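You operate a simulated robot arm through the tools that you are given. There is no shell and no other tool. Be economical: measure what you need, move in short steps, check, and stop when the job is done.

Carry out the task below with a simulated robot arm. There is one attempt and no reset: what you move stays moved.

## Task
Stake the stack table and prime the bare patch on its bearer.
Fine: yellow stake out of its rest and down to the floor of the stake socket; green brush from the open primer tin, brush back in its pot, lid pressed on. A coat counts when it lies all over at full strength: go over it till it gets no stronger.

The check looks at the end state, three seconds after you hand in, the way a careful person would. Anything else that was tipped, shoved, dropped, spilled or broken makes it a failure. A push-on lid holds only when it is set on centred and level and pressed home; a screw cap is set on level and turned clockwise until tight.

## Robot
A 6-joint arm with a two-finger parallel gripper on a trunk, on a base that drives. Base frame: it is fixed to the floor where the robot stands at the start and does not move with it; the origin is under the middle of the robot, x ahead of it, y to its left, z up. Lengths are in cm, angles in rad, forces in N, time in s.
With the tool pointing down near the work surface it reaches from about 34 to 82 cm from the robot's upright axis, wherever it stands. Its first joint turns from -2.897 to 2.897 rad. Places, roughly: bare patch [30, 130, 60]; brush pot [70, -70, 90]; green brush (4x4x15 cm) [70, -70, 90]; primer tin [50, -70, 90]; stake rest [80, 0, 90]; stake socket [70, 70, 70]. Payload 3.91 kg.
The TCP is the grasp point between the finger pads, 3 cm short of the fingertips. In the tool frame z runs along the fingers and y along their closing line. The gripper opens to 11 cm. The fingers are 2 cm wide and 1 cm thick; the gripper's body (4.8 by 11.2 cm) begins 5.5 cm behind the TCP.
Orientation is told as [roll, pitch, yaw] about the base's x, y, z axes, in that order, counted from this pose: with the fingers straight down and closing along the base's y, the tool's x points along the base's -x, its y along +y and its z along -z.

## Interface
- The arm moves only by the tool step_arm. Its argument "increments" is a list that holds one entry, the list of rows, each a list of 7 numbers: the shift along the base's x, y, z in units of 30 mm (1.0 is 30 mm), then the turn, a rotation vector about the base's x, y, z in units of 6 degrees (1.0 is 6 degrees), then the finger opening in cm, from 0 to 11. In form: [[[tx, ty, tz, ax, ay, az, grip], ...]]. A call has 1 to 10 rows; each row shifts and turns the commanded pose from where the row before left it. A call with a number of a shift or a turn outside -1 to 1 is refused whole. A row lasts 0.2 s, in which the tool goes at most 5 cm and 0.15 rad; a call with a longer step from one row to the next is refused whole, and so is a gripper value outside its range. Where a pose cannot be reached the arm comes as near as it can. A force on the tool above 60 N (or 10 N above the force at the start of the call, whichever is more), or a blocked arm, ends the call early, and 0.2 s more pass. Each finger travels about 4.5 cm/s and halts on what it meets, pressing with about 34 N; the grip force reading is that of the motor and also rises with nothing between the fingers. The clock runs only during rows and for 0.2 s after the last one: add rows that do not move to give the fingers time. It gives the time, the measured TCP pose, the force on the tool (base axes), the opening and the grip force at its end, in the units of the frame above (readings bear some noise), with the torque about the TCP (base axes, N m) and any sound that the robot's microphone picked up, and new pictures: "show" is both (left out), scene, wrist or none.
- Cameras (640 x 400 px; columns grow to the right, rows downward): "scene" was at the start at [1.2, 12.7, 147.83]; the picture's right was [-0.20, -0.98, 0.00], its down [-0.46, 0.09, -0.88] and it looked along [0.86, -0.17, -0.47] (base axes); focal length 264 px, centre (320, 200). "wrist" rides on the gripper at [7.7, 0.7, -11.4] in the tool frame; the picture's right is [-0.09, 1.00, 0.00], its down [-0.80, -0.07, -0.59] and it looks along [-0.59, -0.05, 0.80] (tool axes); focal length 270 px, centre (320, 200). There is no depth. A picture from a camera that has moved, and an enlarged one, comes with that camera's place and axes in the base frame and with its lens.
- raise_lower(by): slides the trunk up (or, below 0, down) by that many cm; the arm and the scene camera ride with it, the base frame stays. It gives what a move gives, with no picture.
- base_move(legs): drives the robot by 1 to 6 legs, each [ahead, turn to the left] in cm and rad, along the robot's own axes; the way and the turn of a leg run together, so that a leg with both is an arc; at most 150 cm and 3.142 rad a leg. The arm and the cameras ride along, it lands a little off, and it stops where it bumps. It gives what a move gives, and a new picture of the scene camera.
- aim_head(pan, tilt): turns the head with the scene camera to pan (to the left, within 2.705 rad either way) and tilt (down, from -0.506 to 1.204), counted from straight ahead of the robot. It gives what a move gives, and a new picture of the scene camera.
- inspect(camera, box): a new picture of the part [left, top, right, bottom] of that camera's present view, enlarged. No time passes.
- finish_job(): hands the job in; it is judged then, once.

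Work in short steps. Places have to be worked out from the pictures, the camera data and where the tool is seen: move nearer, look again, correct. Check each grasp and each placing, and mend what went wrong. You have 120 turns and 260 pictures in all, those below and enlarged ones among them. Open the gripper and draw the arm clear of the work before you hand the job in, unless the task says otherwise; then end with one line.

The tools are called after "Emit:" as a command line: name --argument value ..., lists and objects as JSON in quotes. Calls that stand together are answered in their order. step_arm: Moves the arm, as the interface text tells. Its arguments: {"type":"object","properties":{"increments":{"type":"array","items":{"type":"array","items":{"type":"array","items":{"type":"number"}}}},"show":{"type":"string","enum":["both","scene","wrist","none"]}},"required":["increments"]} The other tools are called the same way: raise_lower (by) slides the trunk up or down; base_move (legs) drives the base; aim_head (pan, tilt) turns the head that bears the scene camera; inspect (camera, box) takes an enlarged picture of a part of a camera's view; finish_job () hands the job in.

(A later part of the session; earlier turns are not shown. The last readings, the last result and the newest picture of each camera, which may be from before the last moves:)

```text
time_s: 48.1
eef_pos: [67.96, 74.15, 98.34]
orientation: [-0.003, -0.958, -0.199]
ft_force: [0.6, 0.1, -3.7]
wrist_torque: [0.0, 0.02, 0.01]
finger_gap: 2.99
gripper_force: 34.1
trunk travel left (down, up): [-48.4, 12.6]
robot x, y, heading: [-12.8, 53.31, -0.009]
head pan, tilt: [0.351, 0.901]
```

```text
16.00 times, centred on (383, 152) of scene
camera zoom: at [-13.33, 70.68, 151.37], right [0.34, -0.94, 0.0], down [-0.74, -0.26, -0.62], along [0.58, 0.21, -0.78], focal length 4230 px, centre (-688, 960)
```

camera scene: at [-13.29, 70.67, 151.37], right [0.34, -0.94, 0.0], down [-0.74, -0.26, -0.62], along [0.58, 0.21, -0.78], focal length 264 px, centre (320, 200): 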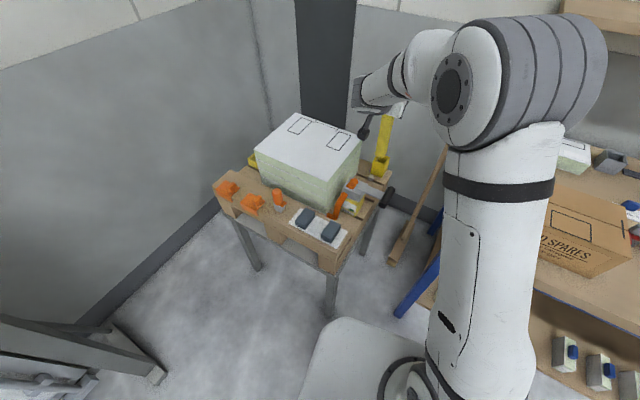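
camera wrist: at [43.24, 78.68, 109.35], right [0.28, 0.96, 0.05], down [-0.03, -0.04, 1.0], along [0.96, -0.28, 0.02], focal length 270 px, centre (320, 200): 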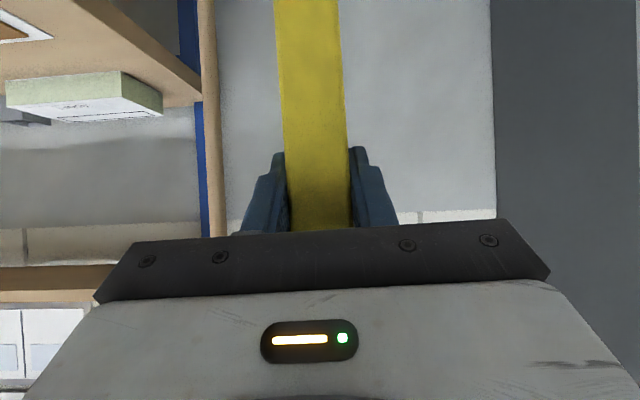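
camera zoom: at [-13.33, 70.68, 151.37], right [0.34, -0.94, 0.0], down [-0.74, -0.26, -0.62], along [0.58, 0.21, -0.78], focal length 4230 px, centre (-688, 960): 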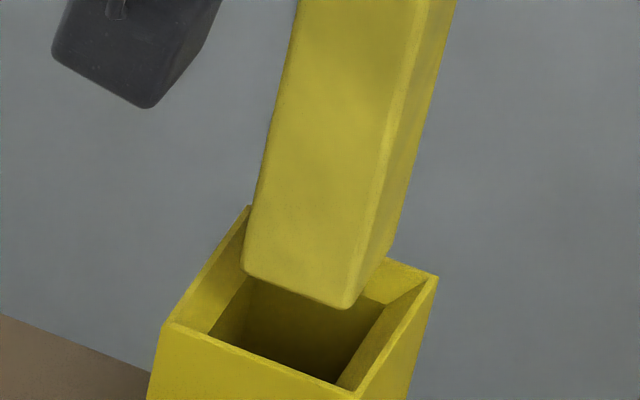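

The stake bottom projects right onto the rim's centre. Descend into the socket in small steps.

Emit:
step_arm --increments '[[[0, 0, -0.3, 0, 0, 0, 1.5], [0, 0, -0.3, 0, 0, 0, 1.5], [0, 0, -0.2, 0, 0, 0, 1.5], [0, 0, 0, 0, 0, 0, 1.5]]]' --show "none"

Emit:
inspect --camera "scene" --box '[372, 140, 392, 160]'

```text
time_s: 49.1
eef_pos: [67.99, 74.05, 95.97]
orientation: [-0.001, -0.956, -0.198]
ft_force: [-0.7, -0.1, -3.8]
wrist_torque: [0.04, 0.01, 0.0]
finger_gap: 2.98
gripper_force: 33.5
trunk travel left (down, up): [-48.4, 12.6]
robot x, y, heading: [-12.91, 53.08, -0.008]
head pan, tilt: [0.351, 0.901]
```

```text
16.00 times, centred on (382, 150) of scene
camera zoom: at [-13.33, 70.68, 151.36], right [0.34, -0.94, 0.0], down [-0.74, -0.26, -0.62], along [0.58, 0.21, -0.78], focal length 4230 px, centre (-672, 1000)
```

zoom: 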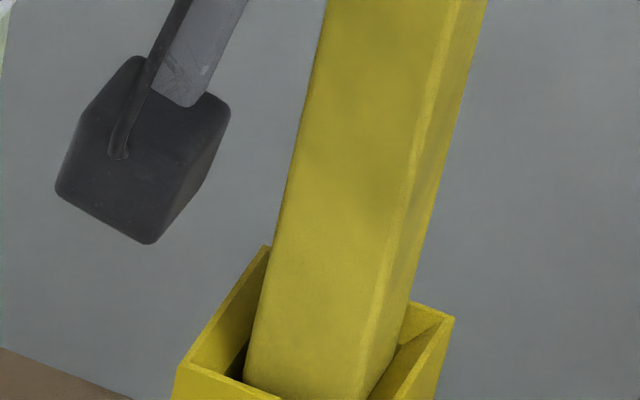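

It has entered the mouth freely. Continue down.

Emit:
step_arm --increments '[[[0, 0, -0.25, 0, 0, 0, 1.5], [0, 0, -0.25, 0, 0, 0, 1.5], [0, 0, 0, 0, 0, 0, 1.5]]]' --show "none"

Emit:
step_arm --increments '[[[0, 0, -0.25, 0, 0, 0, 1.5], [0, 0, -0.25, 0, 0, 0, 1.5], [0, 0, 0, 0, 0, 0, 1.5]]]' --show "scene"

```text
time_s: 49.9
eef_pos: [68.05, 73.99, 94.5]
orientation: [-0.002, -0.957, -0.199]
ft_force: [0.5, 0.8, -4.5]
wrist_torque: [0.19, -0.22, -0.04]
finger_gap: 2.99
gripper_force: 33.7
trunk travel left (down, up): [-48.4, 12.6]
robot x, y, heading: [-13.11, 53.08, -0.006]
head pan, tilt: [0.351, 0.901]
```

```text
time_s: 50.7
eef_pos: [68.04, 74.13, 93.04]
orientation: [0.0, -0.958, -0.199]
ft_force: [0.8, 1.7, -2.8]
wrist_torque: [0.24, -0.1, 0.01]
finger_gap: 3.0
gripper_force: 34.1
trunk travel left (down, up): [-48.4, 12.6]
robot x, y, heading: [-12.96, 53.17, -0.004]
head pan, tilt: [0.351, 0.901]
camera scene: at [-13.32, 70.7, 151.36], right [0.34, -0.94, 0.0], down [-0.74, -0.27, -0.62], along [0.58, 0.21, -0.78], focal length 264 px, centre (320, 200)
```

scene: 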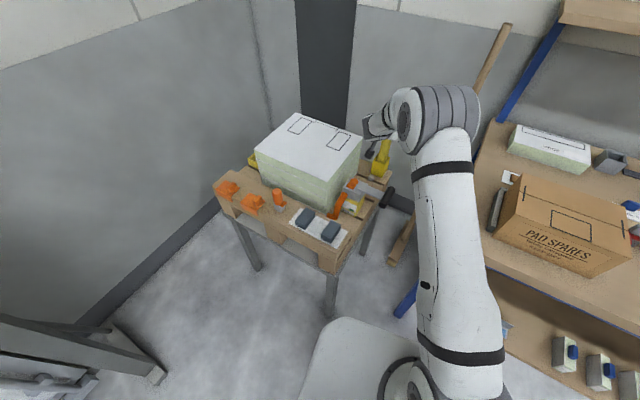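

Only slight side contact; carry on down until the floor is felt.

Emit:
step_arm --increments '[[[0, 0, -0.2, 0, 0, 0, 1.5], [0, 0, -0.2, 0, 0, 0, 1.5], [0, 0, -0.2, 0, 0, 0, 1.5], [0, 0, 0, 0, 0, 0, 1.5]]]' --show "none"

Emit:
step_arm --increments '[[[0, 0, -0.15, 0, 0, 0, 1.5], [0, 0, -0.15, 0, 0, 0, 1.5], [0, 0, -0.15, 0, 0, 0, 1.5], [0, 0, 0, 0, 0, 0, 1.5]]]' --show "none"

```text
time_s: 51.7
eef_pos: [68.1, 73.99, 91.18]
orientation: [-0.001, -0.955, -0.196]
ft_force: [0.6, 0.4, -4.5]
wrist_torque: [0.17, -0.1, -0.02]
finger_gap: 2.96
gripper_force: 33.6
trunk travel left (down, up): [-48.4, 12.6]
robot x, y, heading: [-12.69, 53.29, -0.008]
head pan, tilt: [0.351, 0.901]
```

```text
time_s: 52.7
eef_pos: [68.1, 74.05, 90.01]
orientation: [-0.001, -0.959, -0.199]
ft_force: [0.1, -0.4, 0.3]
wrist_torque: [-0.12, -0.06, 0.01]
finger_gap: 2.99
gripper_force: 34.2
trunk travel left (down, up): [-48.4, 12.6]
robot x, y, heading: [-13.44, 53.3, -0.006]
head pan, tilt: [0.351, 0.901]
```

The weight has come off (+0.3 N), so it's likely at the floor. Press slightly more to confirm.

Emit:
step_arm --increments '[[[0, 0, -0.1, 0, 0, 0, 1.5], [0, 0, -0.1, 0, 0, 0, 1.5], [0, 0, 0, 0, 0, 0, 1.5]]]' --show "none"

Emit:
inspect --camera "scene" --box '[362, 120, 402, 182]'

```text
time_s: 53.5
eef_pos: [68.1, 74.05, 89.79]
orientation: [0.004, -0.963, -0.202]
ft_force: [4.9, 4.6, 25.5]
wrist_torque: [0.48, -0.22, -0.01]
finger_gap: 2.95
gripper_force: 33.9
trunk travel left (down, up): [-48.4, 12.6]
robot x, y, heading: [-12.7, 53.18, -0.007]
head pan, tilt: [0.351, 0.901]
```

```text
6.45 times, centred on (382, 151) of scene
camera zoom: at [-13.7, 70.63, 151.4], right [0.34, -0.94, 0.0], down [-0.74, -0.26, -0.62], along [0.59, 0.21, -0.78], focal length 1706 px, centre (-80, 516)
```

zoom: 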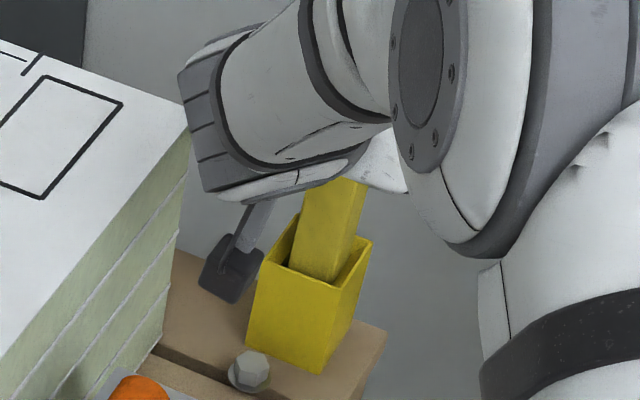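

It's firmly on the floor (25 N). Ease up, open to 6, and withdraw back along the tool axis.

Emit:
step_arm --increments '[[[0, 0, 0.15, 0, 0, 0, 1.5], [0, 0, 0, 0, 0, 0, 6], [0, 0, 0, 0, 0, 0, 6], [0, 0, 0, 0, 0, 0, 6], [-0.5, 0.1, 0.36, 0, 0, 0, 6], [-0.8, 0.16, 0.57, 0, 0, 0, 6], [-0.8, 0.16, 0.57, 0, 0, 0, 6], [-0.8, 0.16, 0.57, 0, 0, 0, 6]]]' --show "scene"

Emit:
inspect --camera "scene" --box '[340, 110, 420, 182]'

```text
time_s: 55.3
eef_pos: [59.27, 75.71, 96.19]
orientation: [-0.001, -0.957, -0.199]
ft_force: [-0.3, 0.8, -0.9]
wrist_torque: [0.01, -0.04, 0.02]
finger_gap: 5.99
gripper_force: 0.2
trunk travel left (down, up): [-48.4, 12.6]
robot x, y, heading: [-12.65, 53.37, -0.008]
head pan, tilt: [0.351, 0.901]
camera scene: at [-13.44, 70.67, 151.36], right [0.34, -0.94, 0.0], down [-0.74, -0.26, -0.62], along [0.58, 0.21, -0.78], focal length 264 px, centre (320, 200)
```

scene: 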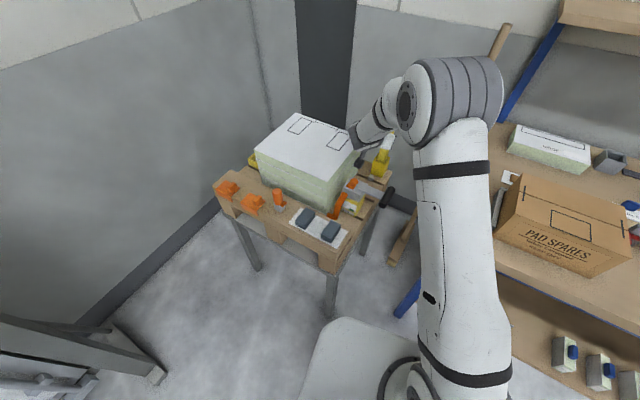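

```text
5.56 times, centred on (380, 146) of scene
camera zoom: at [-13.44, 70.67, 151.36], right [0.34, -0.94, 0.0], down [-0.74, -0.26, -0.62], along [0.58, 0.21, -0.78], focal length 1469 px, centre (-13, 500)
```

zoom: 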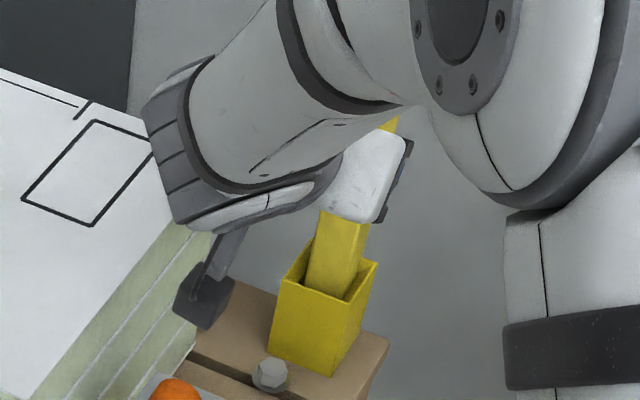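

The stake stands free in the socket. I draw the arm up and away, then look at the bearer for the bare patch.

Emit:
step_arm --increments '[[[-0.5, 0.1, 0.9, 0, 0, 0, 6], [-0.5, 0, 0.9, 0, 0, 0, 6], [-0.8, 0, 0.9, 0, 0, 0, 6], [-0.9, -0.3, 0.9, 0, 0, 0, 6], [-0.9, -0.5, 0.5, 0, 0, 0, 6], [-0.9, -0.8, 0, 0, 0, 0, 6], [-0.5, -0.9, 0, 0, 0, 0, 6], [0, -0.9, 0, 0, 0, 0, 6]]]' --show "none"

Emit:
aim_head --pan 0.8 --tilt 0.8

Emit:
inspect --camera "scene" --box '[290, 100, 510, 320]'

```text
time_s: 57.1
eef_pos: [44.11, 65.79, 108.57]
orientation: [-0.003, -0.956, -0.2]
ft_force: [-0.7, -0.8, 0.2]
wrist_torque: [0.02, -0.01, -0.03]
finger_gap: 5.99
gripper_force: 0.0
trunk travel left (down, up): [-48.4, 12.6]
robot x, y, heading: [-12.67, 53.04, -0.007]
head pan, tilt: [0.351, 0.901]
```

```text
time_s: 58.0
eef_pos: [44.31, 65.79, 108.38]
orientation: [0.0, -0.955, -0.199]
ft_force: [0.1, 0.0, 0.1]
wrist_torque: [0.0, -0.02, 0.02]
finger_gap: 5.98
gripper_force: 0.1
trunk travel left (down, up): [-48.4, 12.6]
robot x, y, heading: [-13.01, 53.01, -0.003]
head pan, tilt: [0.799, 0.799]
camera scene: at [-14.85, 73.85, 152.16], right [0.71, -0.7, 0.0], down [-0.5, -0.51, -0.7], along [0.49, 0.5, -0.72], focal length 264 px, centre (320, 200)
```

scene: 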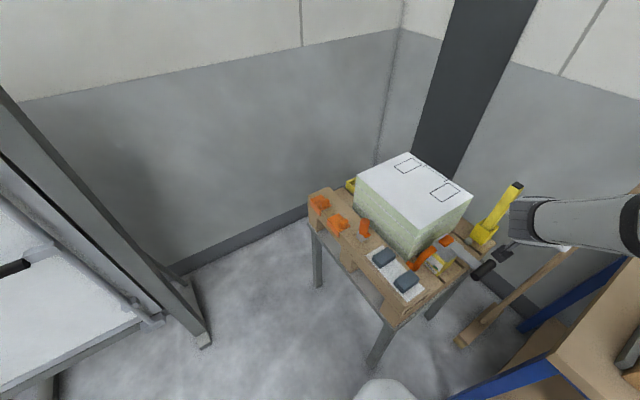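

```text
1.82 times, centred on (400, 210) of scene
camera zoom: at [-14.85, 73.85, 152.16], right [0.71, -0.7, 0.0], down [-0.5, -0.51, -0.7], along [0.49, 0.5, -0.72], focal length 481 px, centre (174, 182)
```

zoom: 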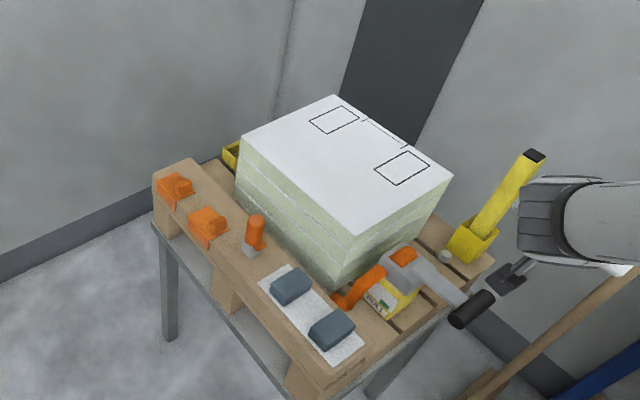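

Stake done. Now for the brush: the shelf overhangs the pot too, so I'll use a moderate tilt there. I back off and drive to stand in front of the tin at about (-12,-62).

Emit:
base_move --legs '[[-20, 0], [0, -1.571], [55, 0]]'

Emit:
aim_head --pan 0.2 --tilt 0.6

```text
time_s: 66.1
eef_pos: [-15.18, -58.22, 108.38]
orientation: [-0.001, -0.956, -1.713]
ft_force: [0.4, -0.5, 0.1]
wrist_torque: [0.03, 0.0, -0.01]
finger_gap: 6.03
gripper_force: 0.0
trunk travel left (down, up): [-48.4, 12.6]
robot x, y, heading: [-30.43, -1.64, -1.531]
head pan, tilt: [0.799, 0.799]
camera scene: at [-9.78, 0.78, 152.16], right [-0.67, -0.75, 0.0], down [-0.53, 0.48, -0.7], along [0.52, -0.46, -0.72], focal length 264 px, centre (320, 200)
```

scene: 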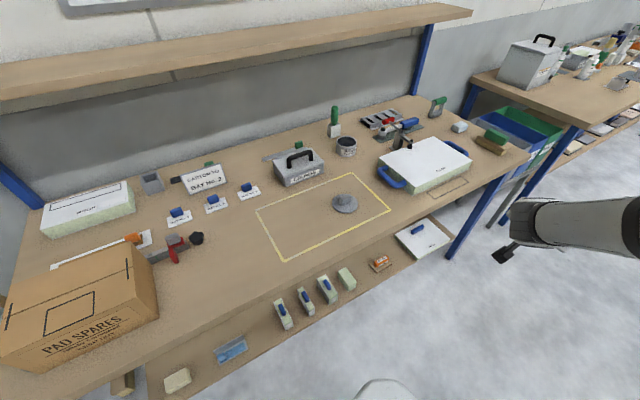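

```text
time_s: 67.1
eef_pos: [-15.37, -58.03, 108.43]
orientation: [0.0, -0.956, -1.713]
ft_force: [-0.5, -0.1, -0.3]
wrist_torque: [0.01, 0.0, -0.03]
finger_gap: 6.02
gripper_force: 0.0
trunk travel left (down, up): [-48.4, 12.6]
robot x, y, heading: [-30.36, -1.34, -1.529]
head pan, tilt: [0.201, 0.6]
camera scene: at [-13.67, -2.2, 153.84], right [-0.97, -0.24, 0.0], down [-0.14, 0.55, -0.82], along [0.2, -0.8, -0.57], focal length 264 px, centre (320, 200)
```

scene: 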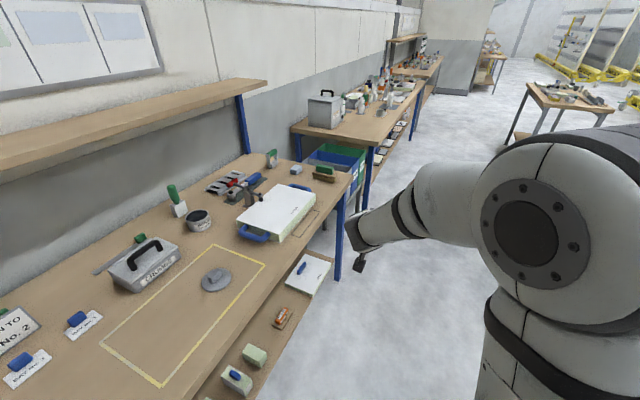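

Clear view: tin ≈(53.5,-70.5), pot ≈(63.6,-73.5), lid ≈(31,-47). I raise the trunk 10 for clearance and drive into place.

Emit:
raise_lower --by 10

Emit:
base_move --legs '[[57, 0], [0, 1.33], [14, 0]]'

Emit:
aim_head --pan 0.0 --tilt 0.6

```text
time_s: 68.4
eef_pos: [-15.23, -58.03, 118.42]
orientation: [-0.001, -0.956, -1.711]
ft_force: [-0.1, -0.2, -0.8]
wrist_torque: [0.0, 0.02, -0.02]
finger_gap: 5.97
gripper_force: 0.1
trunk travel left (down, up): [-58.4, 2.6]
robot x, y, heading: [-30.44, -1.84, -1.53]
head pan, tilt: [0.201, 0.6]
```

```text
time_s: 76.0
eef_pos: [44.89, -59.8, 118.33]
orientation: [-0.001, -0.956, -0.363]
ft_force: [0.2, 0.3, 0.7]
wrist_torque: [-0.02, 0.0, -0.01]
finger_gap: 6.02
gripper_force: 0.1
trunk travel left (down, up): [-58.4, 2.6]
robot x, y, heading: [-13.9, -63.28, -0.169]
head pan, tilt: [0.201, 0.6]
camera scene: at [-9.77, -47.16, 163.84], right [0.03, -1.0, 0.0], down [-0.57, -0.02, -0.82], along [0.82, 0.03, -0.57], focal length 264 px, centre (320, 200)
```

scene: 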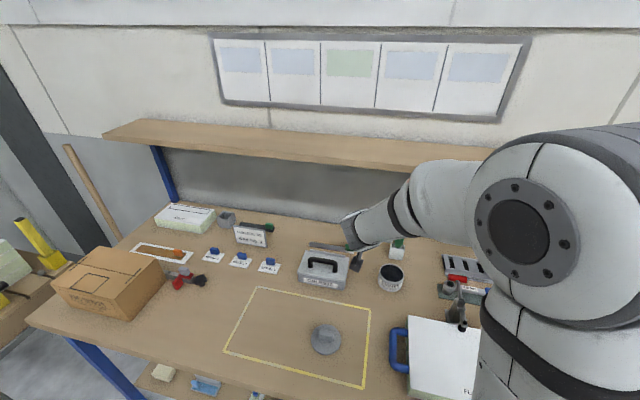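

```text
time_s: 76.7
eef_pos: [44.77, -59.86, 118.52]
orientation: [0.001, -0.955, -0.364]
ft_force: [0.5, 0.9, 0.0]
wrist_torque: [0.0, -0.01, 0.02]
finger_gap: 5.99
gripper_force: 0.0
trunk travel left (down, up): [-58.4, 2.6]
robot x, y, heading: [-13.53, -62.99, -0.166]
head pan, tilt: [0.0, 0.6]
camera scene: at [-10.11, -48.93, 163.85], right [-0.17, -0.99, 0.0], down [-0.56, 0.1, -0.82], along [0.81, -0.14, -0.57], focal length 264 px, centre (320, 200)
```

scene: 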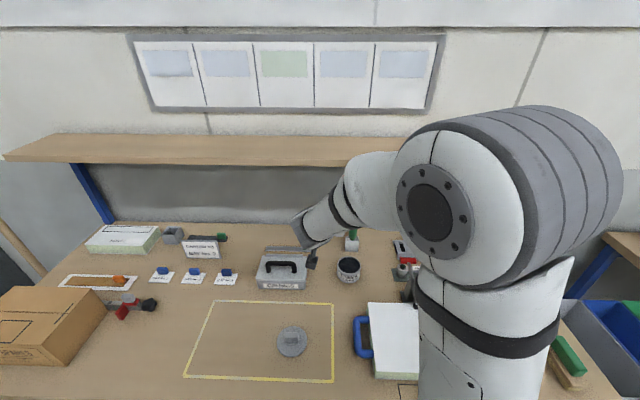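

I change to a 35° tilt with bench yaw, move in front of the pot, and look with the wrist camera.

Emit:
step_arm --increments '[[[0.2, -0.7, 0, 0.17, 0.84, 0.4, 8], [0.2, -0.7, 0, 0.17, 0.84, 0.4, 8], [0.2, -0.7, 0, 0.17, 0.84, 0.4, 8], [0.2, -0.7, 0, 0.17, 0.84, 0.37, 8], [0.2, -0.7, -0.5, 0, 0, 0, 8], [0, 0, -0.5, 0, 0, 0, 8], [0, 0, 0, 0, 0, 0, 8]]]'

```text
time_s: 78.3
eef_pos: [47.98, -70.36, 115.46]
orientation: [-0.034, -0.601, -0.173]
ft_force: [0.1, 0.3, 0.4]
wrist_torque: [0.0, 0.01, 0.0]
finger_gap: 8.01
gripper_force: 0.1
trunk travel left (down, up): [-58.4, 2.6]
robot x, y, heading: [-14.0, -63.38, -0.171]
head pan, tilt: [0.0, 0.6]
camera scene: at [-10.12, -48.92, 163.85], right [-0.17, -0.99, 0.0], down [-0.56, 0.1, -0.83], along [0.81, -0.14, -0.56], focal length 264 px, centre (320, 200)
camera wrist: at [35.53, -67.11, 120.54], right [0.26, 0.96, 0.02], down [0.31, -0.11, 0.94], along [0.91, -0.24, -0.33], focal length 270 px, centre (320, 200)
```

scene: 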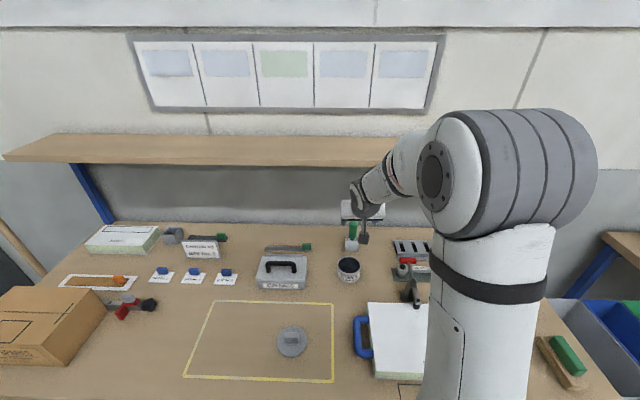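
wrist: 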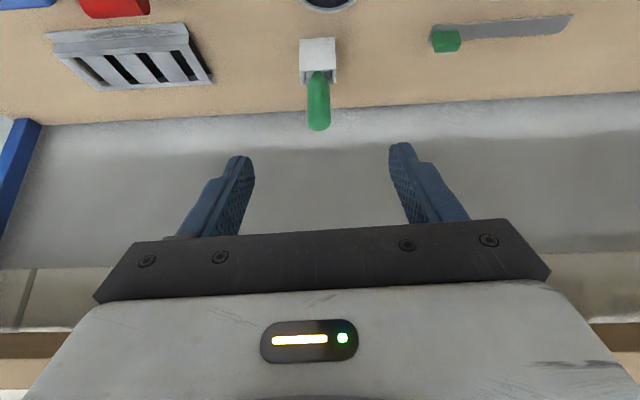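

Brush handle tip ≈(66.5,-75,98.5), diameter about 3 cm, pot top z≈90.5. I move to a pre-grasp along the tool axis.

Emit:
step_arm --increments '[[[0.86, -0.23, -0.7, 0, 0, 0, 8], [0.86, -0.23, -0.7, 0, 0, 0, 8], [0.86, -0.23, -0.8, 0, 0, 0, 8], [0.86, -0.23, -0.8, 0, 0, 0, 8], [0.8, -0.23, -0.6, 0, 0, 0, 8], [0, 0, 0, 0, 0, 0, 8]]]'

```text
time_s: 79.7
eef_pos: [60.57, -73.64, 104.66]
orientation: [-0.035, -0.599, -0.174]
ft_force: [-0.8, 0.2, 0.1]
wrist_torque: [0.02, -0.02, -0.02]
finger_gap: 7.99
gripper_force: 0.1
trunk travel left (down, up): [-58.4, 2.6]
robot x, y, heading: [-13.78, -63.02, -0.172]
head pan, tilt: [0.0, 0.6]
camera scene: at [-10.14, -48.92, 163.85], right [-0.17, -0.99, 0.0], down [-0.56, 0.1, -0.83], along [0.81, -0.14, -0.56], focal length 264 px, centre (320, 200)
camera wrist: at [48.18, -70.47, 109.76], right [0.26, 0.96, 0.02], down [0.31, -0.11, 0.94], along [0.91, -0.24, -0.33], focal length 270 px, centre (320, 200)
```

scene: 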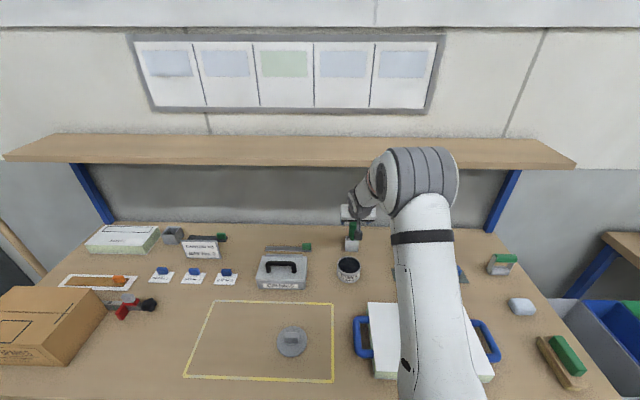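
wrist: 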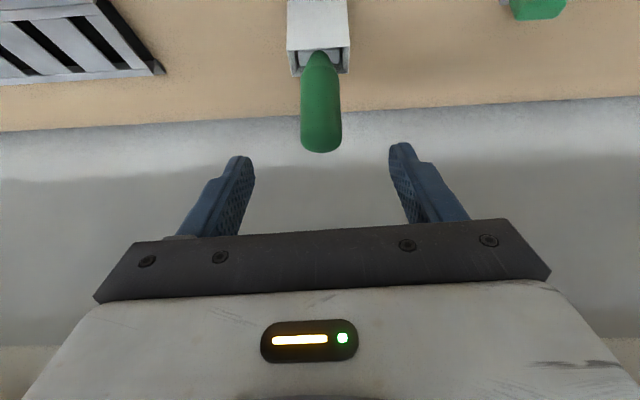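

The handle is centred; I judge its axis at (65.4,-74.7). Advance along the tool axis to grip at z≈96.3.

Emit:
step_arm --increments '[[[0.4, -0.09, -0.7, 0, 0, 0, 8], [0.4, -0.09, -0.7, 0, 0, 0, 8], [0.4, -0.09, -0.7, 0, 0, 0, 8], [0.4, -0.09, -0.7, 0, 0, 0, 8], [0, 0, 0, 0, 0, 0, 8]]]' --show "wrist"

Emit:
inspect --camera "scene" --box '[320, 180, 400, 290]'

```text
time_s: 80.9
eef_pos: [65.46, -74.88, 96.27]
orientation: [-0.035, -0.6, -0.172]
ft_force: [0.6, -0.1, -0.2]
wrist_torque: [-0.01, -0.01, 0.02]
finger_gap: 8.01
gripper_force: 0.0
trunk travel left (down, up): [-58.4, 2.6]
robot x, y, heading: [-13.65, -63.35, -0.169]
head pan, tilt: [0.0, 0.6]
camera wrist: at [53.0, -71.68, 101.38], right [0.26, 0.96, 0.02], down [0.31, -0.11, 0.94], along [0.91, -0.24, -0.33], focal length 270 px, centre (320, 200)
```

wrist: 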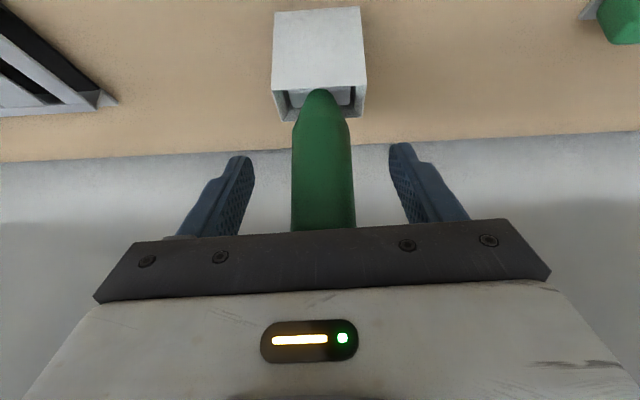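

```text
3.64 times, centred on (360, 235) of scene
camera zoom: at [-10.12, -48.92, 163.85], right [-0.17, -0.99, 0.0], down [-0.56, 0.1, -0.83], along [0.81, -0.14, -0.56], focal length 961 px, centre (174, 73)
```

zoom: 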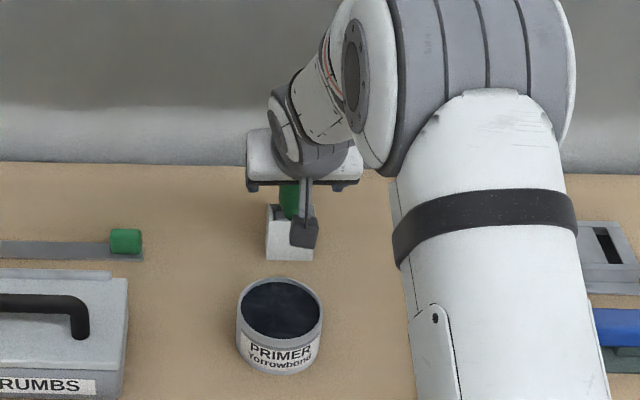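

Handle lies between the pads. Close and lift slightly.

Emit:
step_arm --increments '[[[0, 0, 0, 0, 0, 0, 4], [0, 0, 0, 0, 0, 0, 2], [0, 0, 0, 0, 0, 0, 1.5], [0, 0, 0, 0, 0, 0, 1.5]]]' --show "none"

Emit:
step_arm --increments '[[[0, 0, 0.4, 0, 0, 0, 1.5], [0, 0, 0.5, 0, 0, 0, 1.5], [0, 0, 0.5, 0, 0, 0, 1.5]]]' --show "wrist"

```text
time_s: 81.9
eef_pos: [65.31, -74.87, 96.34]
orientation: [-0.034, -0.598, -0.173]
ft_force: [-0.6, -1.4, 0.7]
wrist_torque: [-0.02, -0.01, -0.02]
finger_gap: 3.17
gripper_force: 34.3
trunk travel left (down, up): [-58.4, 2.6]
robot x, y, heading: [-13.64, -63.24, -0.174]
head pan, tilt: [0.0, 0.6]
```

```text
time_s: 82.7
eef_pos: [65.33, -74.89, 100.32]
orientation: [-0.035, -0.599, -0.173]
ft_force: [-0.7, 3.9, -0.3]
wrist_torque: [0.36, 0.04, -0.01]
finger_gap: 3.17
gripper_force: 34.1
trunk travel left (down, up): [-58.4, 2.6]
robot x, y, heading: [-13.76, -63.45, -0.166]
head pan, tilt: [0.0, 0.6]
camera wrist: at [53.01, -71.68, 105.4], right [0.26, 0.96, 0.02], down [0.31, -0.1, 0.94], along [0.91, -0.24, -0.33], focal length 270 px, centre (320, 200)
```

wrist: 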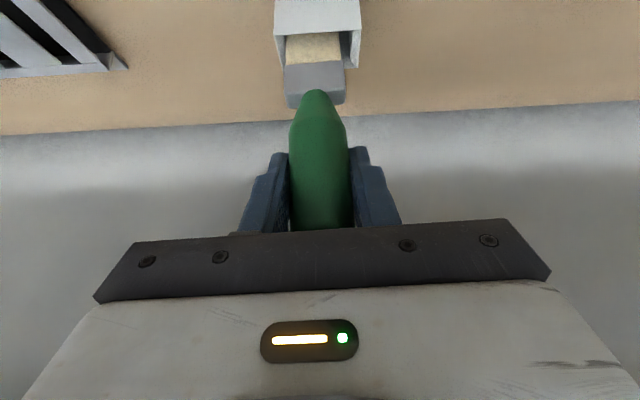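

Lifting but with a light rub on the pot (+3.9 N in y). I ease +y by 0.2 cm and continue up.

Emit:
step_arm --increments '[[[0, 0.06, 0.1, 0, 0, 0, 1.5], [0, 0, 0.4, 0, 0, 0, 1.5], [0, 0, 0.4, 0, 0, 0, 1.5]]]' --show "wrist"

```text
time_s: 83.5
eef_pos: [65.22, -74.7, 103.19]
orientation: [-0.035, -0.6, -0.174]
ft_force: [0.3, 0.1, -0.7]
wrist_torque: [0.0, 0.0, 0.0]
finger_gap: 3.18
gripper_force: 33.9
trunk travel left (down, up): [-58.4, 2.6]
robot x, y, heading: [-13.73, -63.15, -0.172]
head pan, tilt: [0.0, 0.6]
camera wrist: at [52.9, -71.51, 108.25], right [0.26, 0.96, 0.02], down [0.31, -0.1, 0.94], along [0.91, -0.24, -0.33], focal length 270 px, centre (320, 200)
```

wrist: 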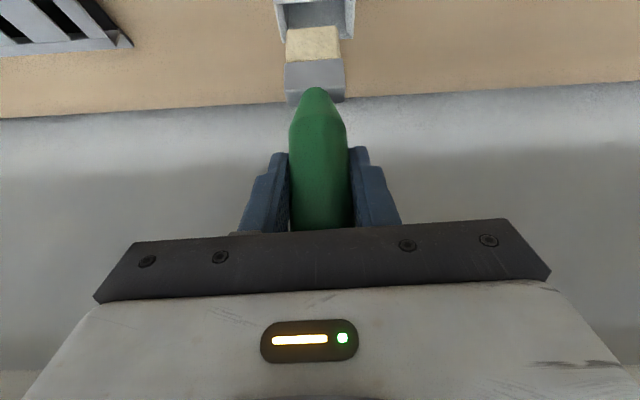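

Brush is free (bottom about 9.6 cm below the TCP). I raise it a bit and carry it over the tin at about (53,-70.4).

Emit:
step_arm --increments '[[[0, 0, 0.4, 0, 0, 0, 1.5], [-0.5, 0.1, 0, 0, 0, 0, 1.5], [-0.9, 0.3, 0, 0, 0, 0, 1.5], [-0.9, 0.3, 0, 0, 0, 0, 1.5], [-0.9, 0.35, 0, 0, 0, 0, 1.5], [-0.85, 0.35, 0, 0, 0, 0, 1.5], [0, 0, 0, 0, 0, 0, 1.5]]]' --show "wrist"

Emit:
inspect --camera "scene" --box '[320, 210, 400, 290]'

```text
time_s: 85.1
eef_pos: [53.42, -70.53, 104.43]
orientation: [-0.033, -0.599, -0.173]
ft_force: [-0.2, -0.1, -0.8]
wrist_torque: [0.01, 0.02, 0.03]
finger_gap: 3.16
gripper_force: 33.7
trunk travel left (down, up): [-58.4, 2.6]
robot x, y, heading: [-14.29, -63.1, -0.17]
head pan, tilt: [0.0, 0.6]
camera wrist: at [41.0, -67.39, 109.54], right [0.26, 0.96, 0.02], down [0.31, -0.11, 0.94], along [0.91, -0.24, -0.33], focal length 270 px, centre (320, 200)
```

wrist: 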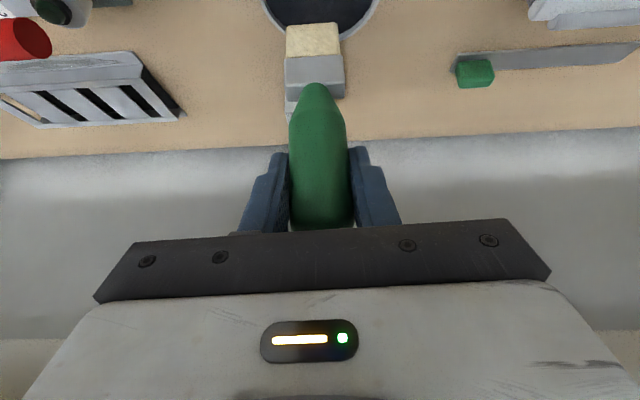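

```text
5.00 times, centred on (360, 250) of scene
camera zoom: at [-10.06, -48.94, 163.84], right [-0.17, -0.99, 0.0], down [-0.56, 0.1, -0.82], along [0.81, -0.14, -0.57], focal length 1322 px, centre (120, -50)
```

zoom: 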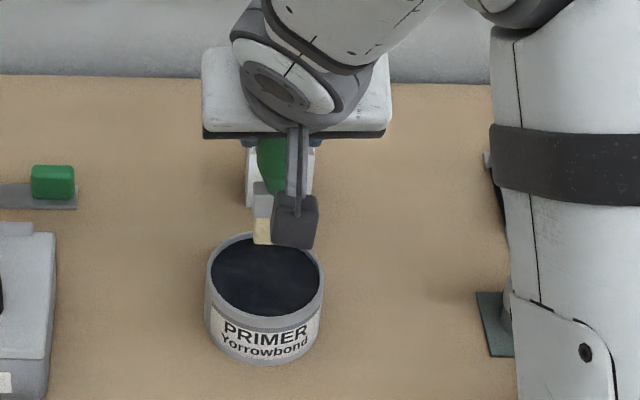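

Brush hangs over the tin, centred within a few mm. Shift +0.3 in y and dip so the bristles reach about z=88.

Emit:
step_arm --increments '[[[0, 0.1, -0.6, 0, 0, 0, 1.5], [0, 0, -0.6, 0, 0, 0, 1.5], [0, 0, -0.5, 0, 0, 0, 1.5], [0, 0, -0.4, 0, 0, 0, 1.5], [0, 0, 0, 0, 0, 0, 1.5]]]' --show "wrist"

Emit:
inspect --camera "scene" --box '[320, 210, 400, 290]'

```text
time_s: 86.3
eef_pos: [53.02, -70.1, 98.29]
orientation: [-0.035, -0.602, -0.172]
ft_force: [2.3, 1.9, 25.2]
wrist_torque: [0.49, -0.36, -0.01]
finger_gap: 3.21
gripper_force: 34.4
trunk travel left (down, up): [-58.4, 2.6]
robot x, y, heading: [-13.91, -63.07, -0.174]
head pan, tilt: [0.0, 0.6]
camera wrist: at [40.68, -66.92, 103.36], right [0.26, 0.96, 0.02], down [0.31, -0.1, 0.95], along [0.91, -0.24, -0.32], focal length 270 px, centre (320, 200)
```

wrist: 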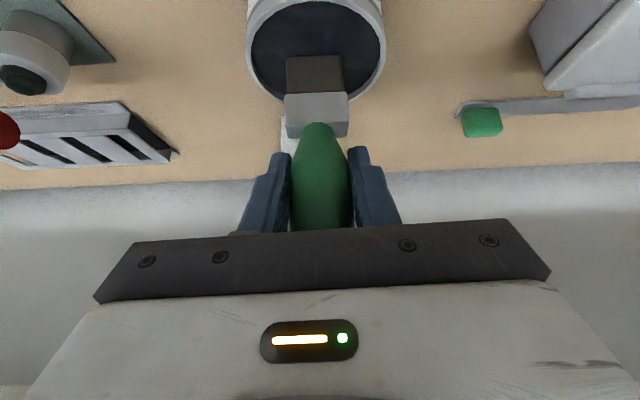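

```text
5.00 times, centred on (360, 250) of scene
camera zoom: at [-10.39, -48.87, 163.86], right [-0.17, -0.99, 0.0], down [-0.56, 0.1, -0.83], along [0.81, -0.14, -0.56], focal length 1322 px, centre (120, -50)
```

zoom: 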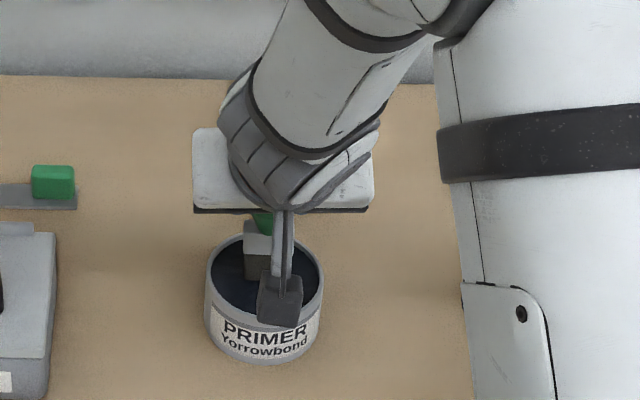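

The bristles have turned dark, loaded, and rest on the bottom (25 N). Lift out straight.

Emit:
step_arm --increments '[[[0, 0, 0.3, 0, 0, 0, 1.5], [0, 0, 0.6, 0, 0, 0, 1.5], [0, 0, 0.8, 0, 0, 0, 1.5], [0, 0, 0.8, 0, 0, 0, 1.5], [0, 0, 0, 0, 0, 0, 1.5]]]' --show "wrist"

Emit:
inspect --camera "wrist" --box '[220, 0, 420, 130]'

```text
time_s: 87.5
eef_pos: [52.97, -70.17, 105.55]
orientation: [-0.034, -0.598, -0.172]
ft_force: [0.1, 0.9, -1.3]
wrist_torque: [0.03, 0.01, -0.05]
finger_gap: 3.16
gripper_force: 33.9
trunk travel left (down, up): [-58.4, 2.6]
robot x, y, heading: [-13.93, -63.6, -0.171]
head pan, tilt: [0.0, 0.6]
camera wrist: at [40.68, -66.93, 110.59], right [0.26, 0.96, 0.02], down [0.31, -0.11, 0.94], along [0.91, -0.24, -0.33], focal length 270 px, centre (320, 200)
```

wrist: 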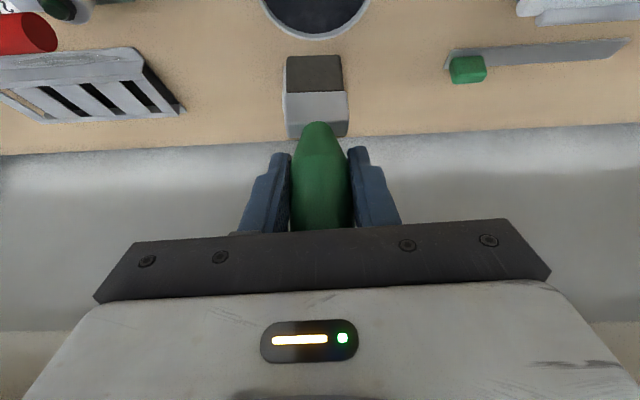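

```text
3.08 times, centred on (320, 65) of wrist
camera zoom: at [40.68, -66.93, 110.59], right [0.26, 0.96, 0.02], down [0.31, -0.11, 0.94], along [0.91, -0.24, -0.33], focal length 832 px, centre (320, 615)
```

zoom: 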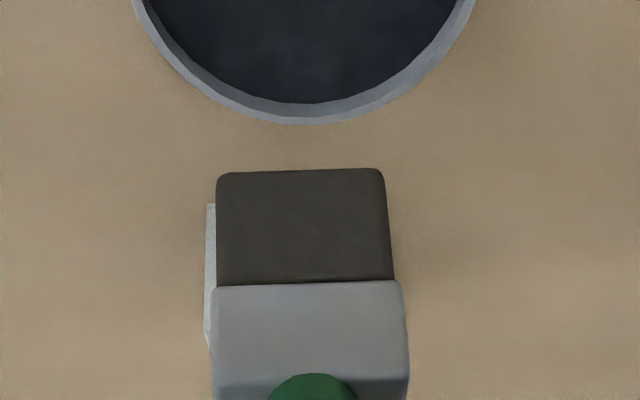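

The brush slid about 2 cm up in the grip but is held and loaded. I retract, back away from the bench, and drive to the far side of the stack table.

Emit:
step_arm --increments '[[[-0.9, 0.2, 0.5, 0, 0, 0, 1.5], [-0.9, 0.2, 0.5, 0, 0, 0, 1.5], [-0.9, 0.2, 0, 0, 0, 0, 1.5], [-0.9, 0.2, 0, 0, 0, 0, 1.5]]]' --show "none"

Emit:
base_move --legs '[[-20, 0], [0, 1.741], [100, 0], [65, 0], [0, -1.571]]'

Emit:
aim_head --pan 0.3 --tilt 0.75

```text
time_s: 88.5
eef_pos: [42.07, -67.57, 108.42]
orientation: [-0.034, -0.601, -0.174]
ft_force: [-0.6, 0.3, -0.8]
wrist_torque: [0.01, 0.0, 0.03]
finger_gap: 3.17
gripper_force: 34.2
trunk travel left (down, up): [-58.4, 2.6]
robot x, y, heading: [-13.87, -63.06, -0.169]
head pan, tilt: [0.0, 0.6]
```

```text
time_s: 101.6
eef_pos: [-38.4, 148.51, 108.39]
orientation: [-0.034, -0.595, 1.57]
ft_force: [1.1, -21.1, 15.9]
wrist_torque: [-0.01, -0.47, -0.59]
finger_gap: 3.07
gripper_force: 33.6
trunk travel left (down, up): [-58.4, 2.6]
robot x, y, heading: [-33.13, 93.58, 1.561]
head pan, tilt: [0.0, 0.6]
stopped in leg 4: the force on the tool passed its limit (the readings are from after the stop); the commanded pose is now the measured one
camera scene: at [-48.27, 94.2, 163.85], right [1.0, -0.01, 0.0], down [0.0, -0.56, -0.83], along [0.01, 0.83, -0.56], focal length 264 px, centre (320, 200)
```

scene: 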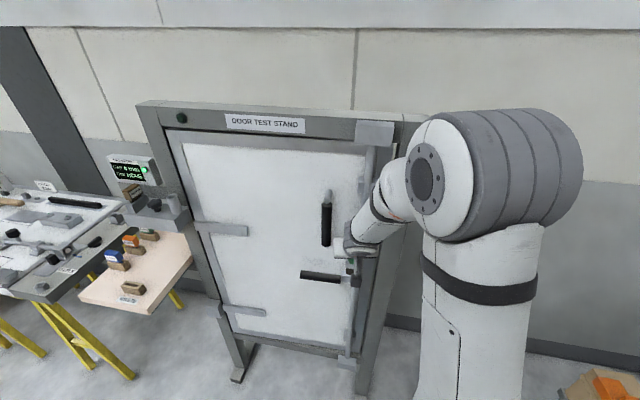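

```text
time_s: 102.4
eef_pos: [-38.46, 148.45, 108.35]
orientation: [-0.033, -0.594, 1.572]
ft_force: [1.7, -24.8, 12.1]
wrist_torque: [-0.16, -0.36, -0.74]
finger_gap: 3.08
gripper_force: 34.0
trunk travel left (down, up): [-58.4, 2.6]
robot x, y, heading: [-33.02, 93.82, 1.563]
head pan, tilt: [0.3, 0.75]
camera scene: at [-50.71, 93.29, 162.56], right [0.96, 0.29, 0.0], down [0.2, -0.65, -0.73], along [-0.21, 0.7, -0.68], focal length 264 px, centre (320, 200)
```

scene: 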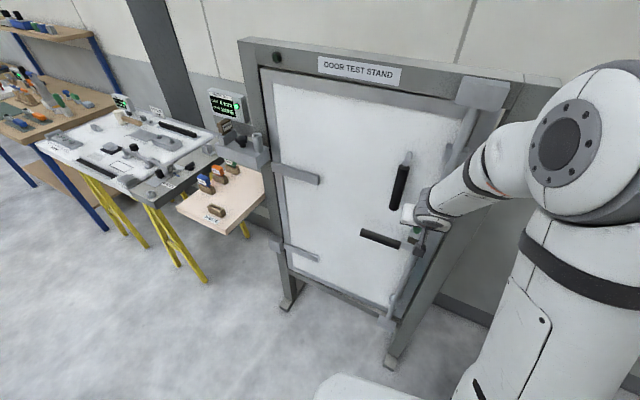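

My mistake: I left the arm reaching forward and it touched the door test stand. I back straight off and check the stand and the brush.

Emit:
base_move --legs '[[-15, 0]]'

Emit:
inspect --camera "scene" --box '[240, 60, 520, 320]'

Emit:
inspect --camera "wrist" --box '[0, 0, 640, 400]'

```text
time_s: 103.7
eef_pos: [-38.59, 134.11, 108.25]
orientation: [-0.032, -0.592, 1.571]
ft_force: [0.6, 0.6, -1.2]
wrist_torque: [-0.01, 0.03, -0.03]
finger_gap: 3.07
gripper_force: 33.7
trunk travel left (down, up): [-58.4, 2.6]
robot x, y, heading: [-33.33, 78.99, 1.562]
head pan, tilt: [0.3, 0.75]
camera scene: at [-50.86, 78.94, 162.56], right [0.96, 0.29, 0.0], down [0.2, -0.65, -0.73], along [-0.21, 0.7, -0.68], focal length 264 px, centre (320, 200)
```

scene: 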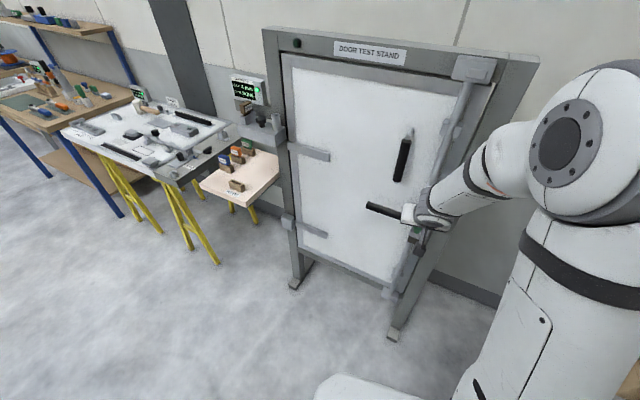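

```text
1.54 times, centred on (380, 190) of scene
camera zoom: at [-50.86, 78.94, 162.56], right [0.96, 0.29, 0.0], down [0.2, -0.65, -0.73], along [-0.21, 0.7, -0.68], focal length 407 px, centre (228, 215)
```

zoom: 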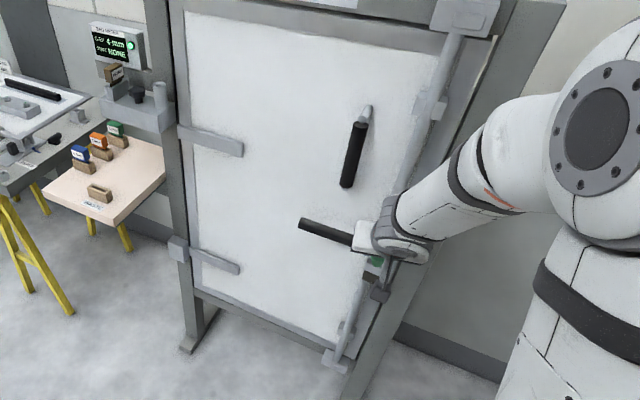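

```text
1.00 times, centred on (320, 200) of wrist
camera zoom: at [-39.56, 121.29, 113.43], right [-1.0, 0.09, 0.02], down [0.05, 0.33, 0.94], along [0.08, 0.94, -0.33], focal length 270 px, centre (320, 200)
```

zoom: 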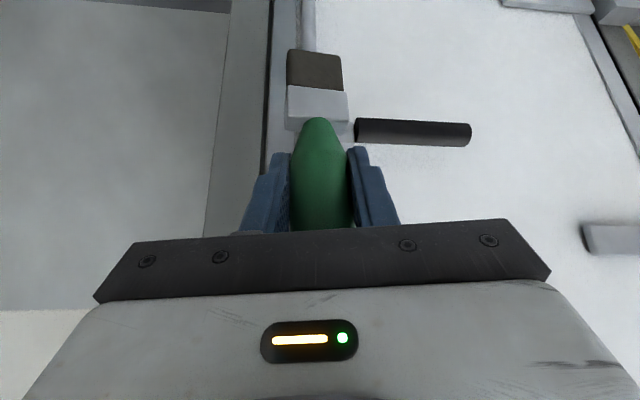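

The stand looks unchanged and the brush is still held. I turn to face the patch (heading about 0.7) and drive 13 cm nearer.

Emit:
base_move --legs '[[0, -0.86], [13, 0]]'

Emit:
aim_head --pan 0.15 --tilt 0.85

Emit:
inspect --camera "scene" --box '[200, 100, 520, 300]'

```text
time_s: 107.2
eef_pos: [14.29, 128.07, 107.95]
orientation: [-0.033, -0.589, 0.725]
ft_force: [0.3, 0.0, -0.8]
wrist_torque: [0.02, 0.03, -0.02]
finger_gap: 3.07
gripper_force: 34.6
trunk travel left (down, up): [-58.4, 2.6]
robot x, y, heading: [-24.61, 88.2, 0.708]
head pan, tilt: [0.3, 0.75]
camera scene: at [-35.43, 101.66, 162.56], right [0.85, -0.53, 0.0], down [-0.37, -0.58, -0.73], along [0.39, 0.62, -0.68], focal length 264 px, centre (320, 200)
```

scene: 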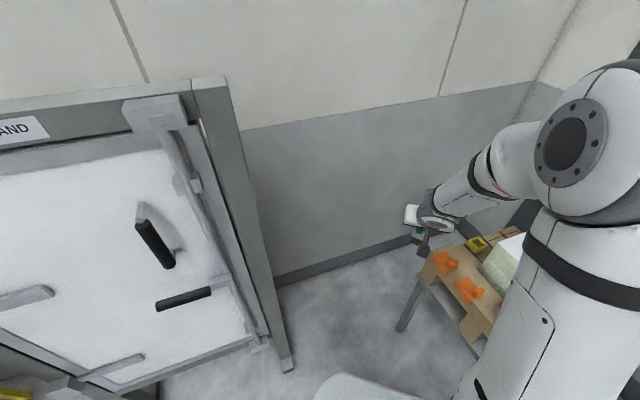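

```text
time_s: 107.9
eef_pos: [14.11, 127.99, 108.24]
orientation: [-0.032, -0.592, 0.723]
ft_force: [0.4, -1.0, -0.6]
wrist_torque: [0.0, 0.0, 0.03]
finger_gap: 3.04
gripper_force: 33.9
trunk travel left (down, up): [-58.4, 2.6]
robot x, y, heading: [-24.53, 88.26, 0.709]
head pan, tilt: [0.15, 0.85]
camera scene: at [-35.04, 100.35, 161.76], right [0.76, -0.65, 0.0], down [-0.49, -0.57, -0.66], along [0.43, 0.5, -0.75], focal length 264 px, centre (320, 200)
```

scene: 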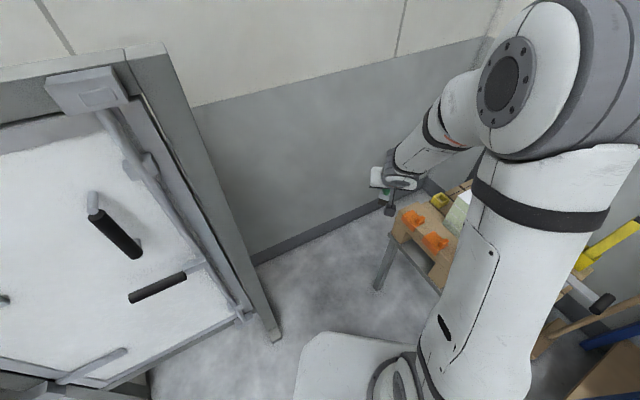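

```text
2.00 times, centred on (360, 200) of scene
camera zoom: at [-35.04, 100.35, 161.76], right [0.76, -0.65, 0.0], down [-0.49, -0.57, -0.66], along [0.43, 0.5, -0.75], focal length 529 px, centre (240, 200)
```

zoom: 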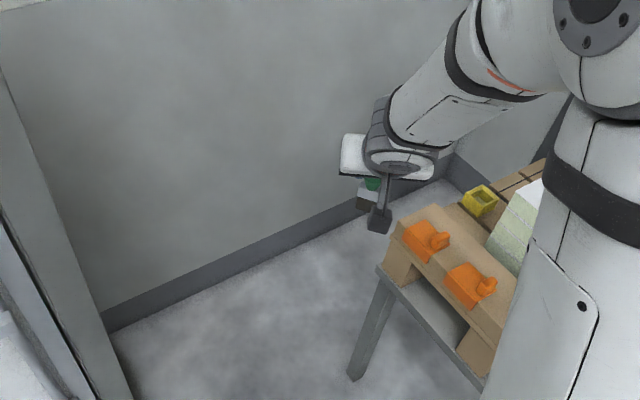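

The bearer's near face is still hidden. I lower the trunk and turn the tool to bench/table yaw so the wrist camera faces the bearer.

Emit:
step_arm --increments '[[[-0.6, 0, 0, 0, 0, -0.95, 1.5], [-0.6, 0, 0, 0, 0, -0.95, 1.5], [-0.6, 0.1, 0, 0, 0, -0.95, 1.5], [-0.6, 0.1, 0, 0, 0, -0.95, 1.5], [-0.6, 0.1, 0, 0, 0, -0.95, 1.5], [-0.6, 0.1, 0, 0, 0, -0.95, 1.5], [-0.6, 0, 0, 0, 0, -0.95, 1.5], [0, 0, 0, 0, 0, -0.95, 1.5], [0, 0, 0, 0, 0, -0.95, 1.5]]]' --show "none"

Emit:
raise_lower --by -35

Emit:
inspect --camera "wrist" --box '[0, 0, 640, 400]'

Emit:
aim_head --pan 0.0 --tilt 0.75

```text
time_s: 109.9
eef_pos: [1.63, 129.02, 108.13]
orientation: [-0.036, -0.591, -0.172]
ft_force: [0.4, 0.2, -0.6]
wrist_torque: [0.03, 0.0, -0.01]
finger_gap: 3.05
gripper_force: 34.3
trunk travel left (down, up): [-58.4, 2.6]
robot x, y, heading: [-24.58, 87.95, 0.708]
head pan, tilt: [0.15, 0.85]
```

```text
time_s: 113.3
eef_pos: [1.6, 129.01, 73.21]
orientation: [-0.031, -0.592, -0.172]
ft_force: [0.6, -0.2, -0.3]
wrist_torque: [0.0, -0.01, 0.0]
finger_gap: 3.08
gripper_force: 34.4
trunk travel left (down, up): [-23.4, 37.6]
robot x, y, heading: [-24.46, 88.12, 0.708]
head pan, tilt: [0.15, 0.85]
```

```text
1.00 times, centred on (320, 200) of wrist
camera zoom: at [-10.72, 132.19, 78.37], right [0.26, 0.97, 0.02], down [0.32, -0.11, 0.94], along [0.91, -0.24, -0.34], focal length 270 px, centre (320, 200)
```

zoom: 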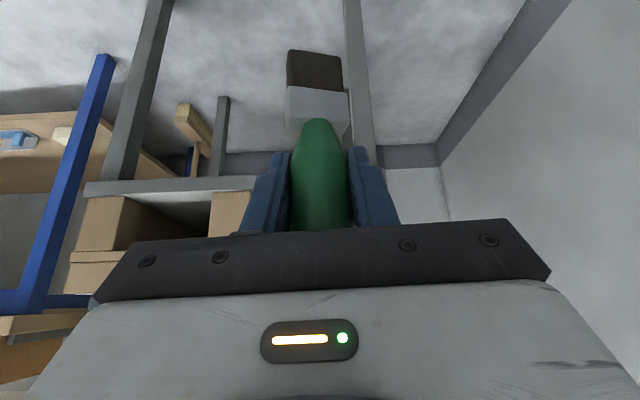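

```text
time_s: 114.0
eef_pos: [1.62, 129.03, 73.21]
orientation: [-0.032, -0.591, -0.169]
ft_force: [-0.2, 0.7, -0.5]
wrist_torque: [0.01, 0.0, -0.01]
finger_gap: 3.08
gripper_force: 33.9
trunk travel left (down, up): [-23.4, 37.6]
robot x, y, heading: [-24.39, 88.23, 0.714]
head pan, tilt: [0.0, 0.75]
camera scene: at [-33.86, 99.79, 127.56], right [0.65, -0.76, 0.0], down [-0.52, -0.44, -0.73], along [0.56, 0.48, -0.68], focal length 264 px, centre (320, 200)
```

scene: 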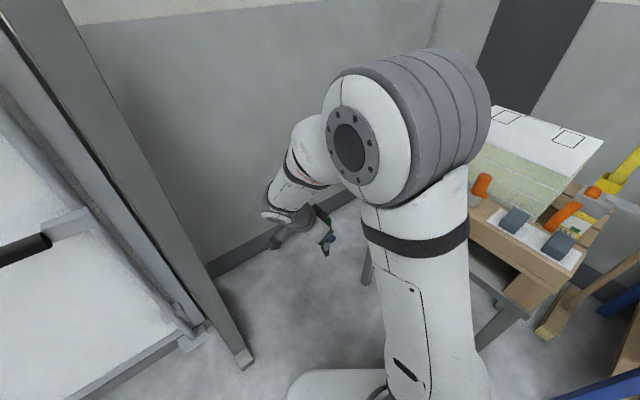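

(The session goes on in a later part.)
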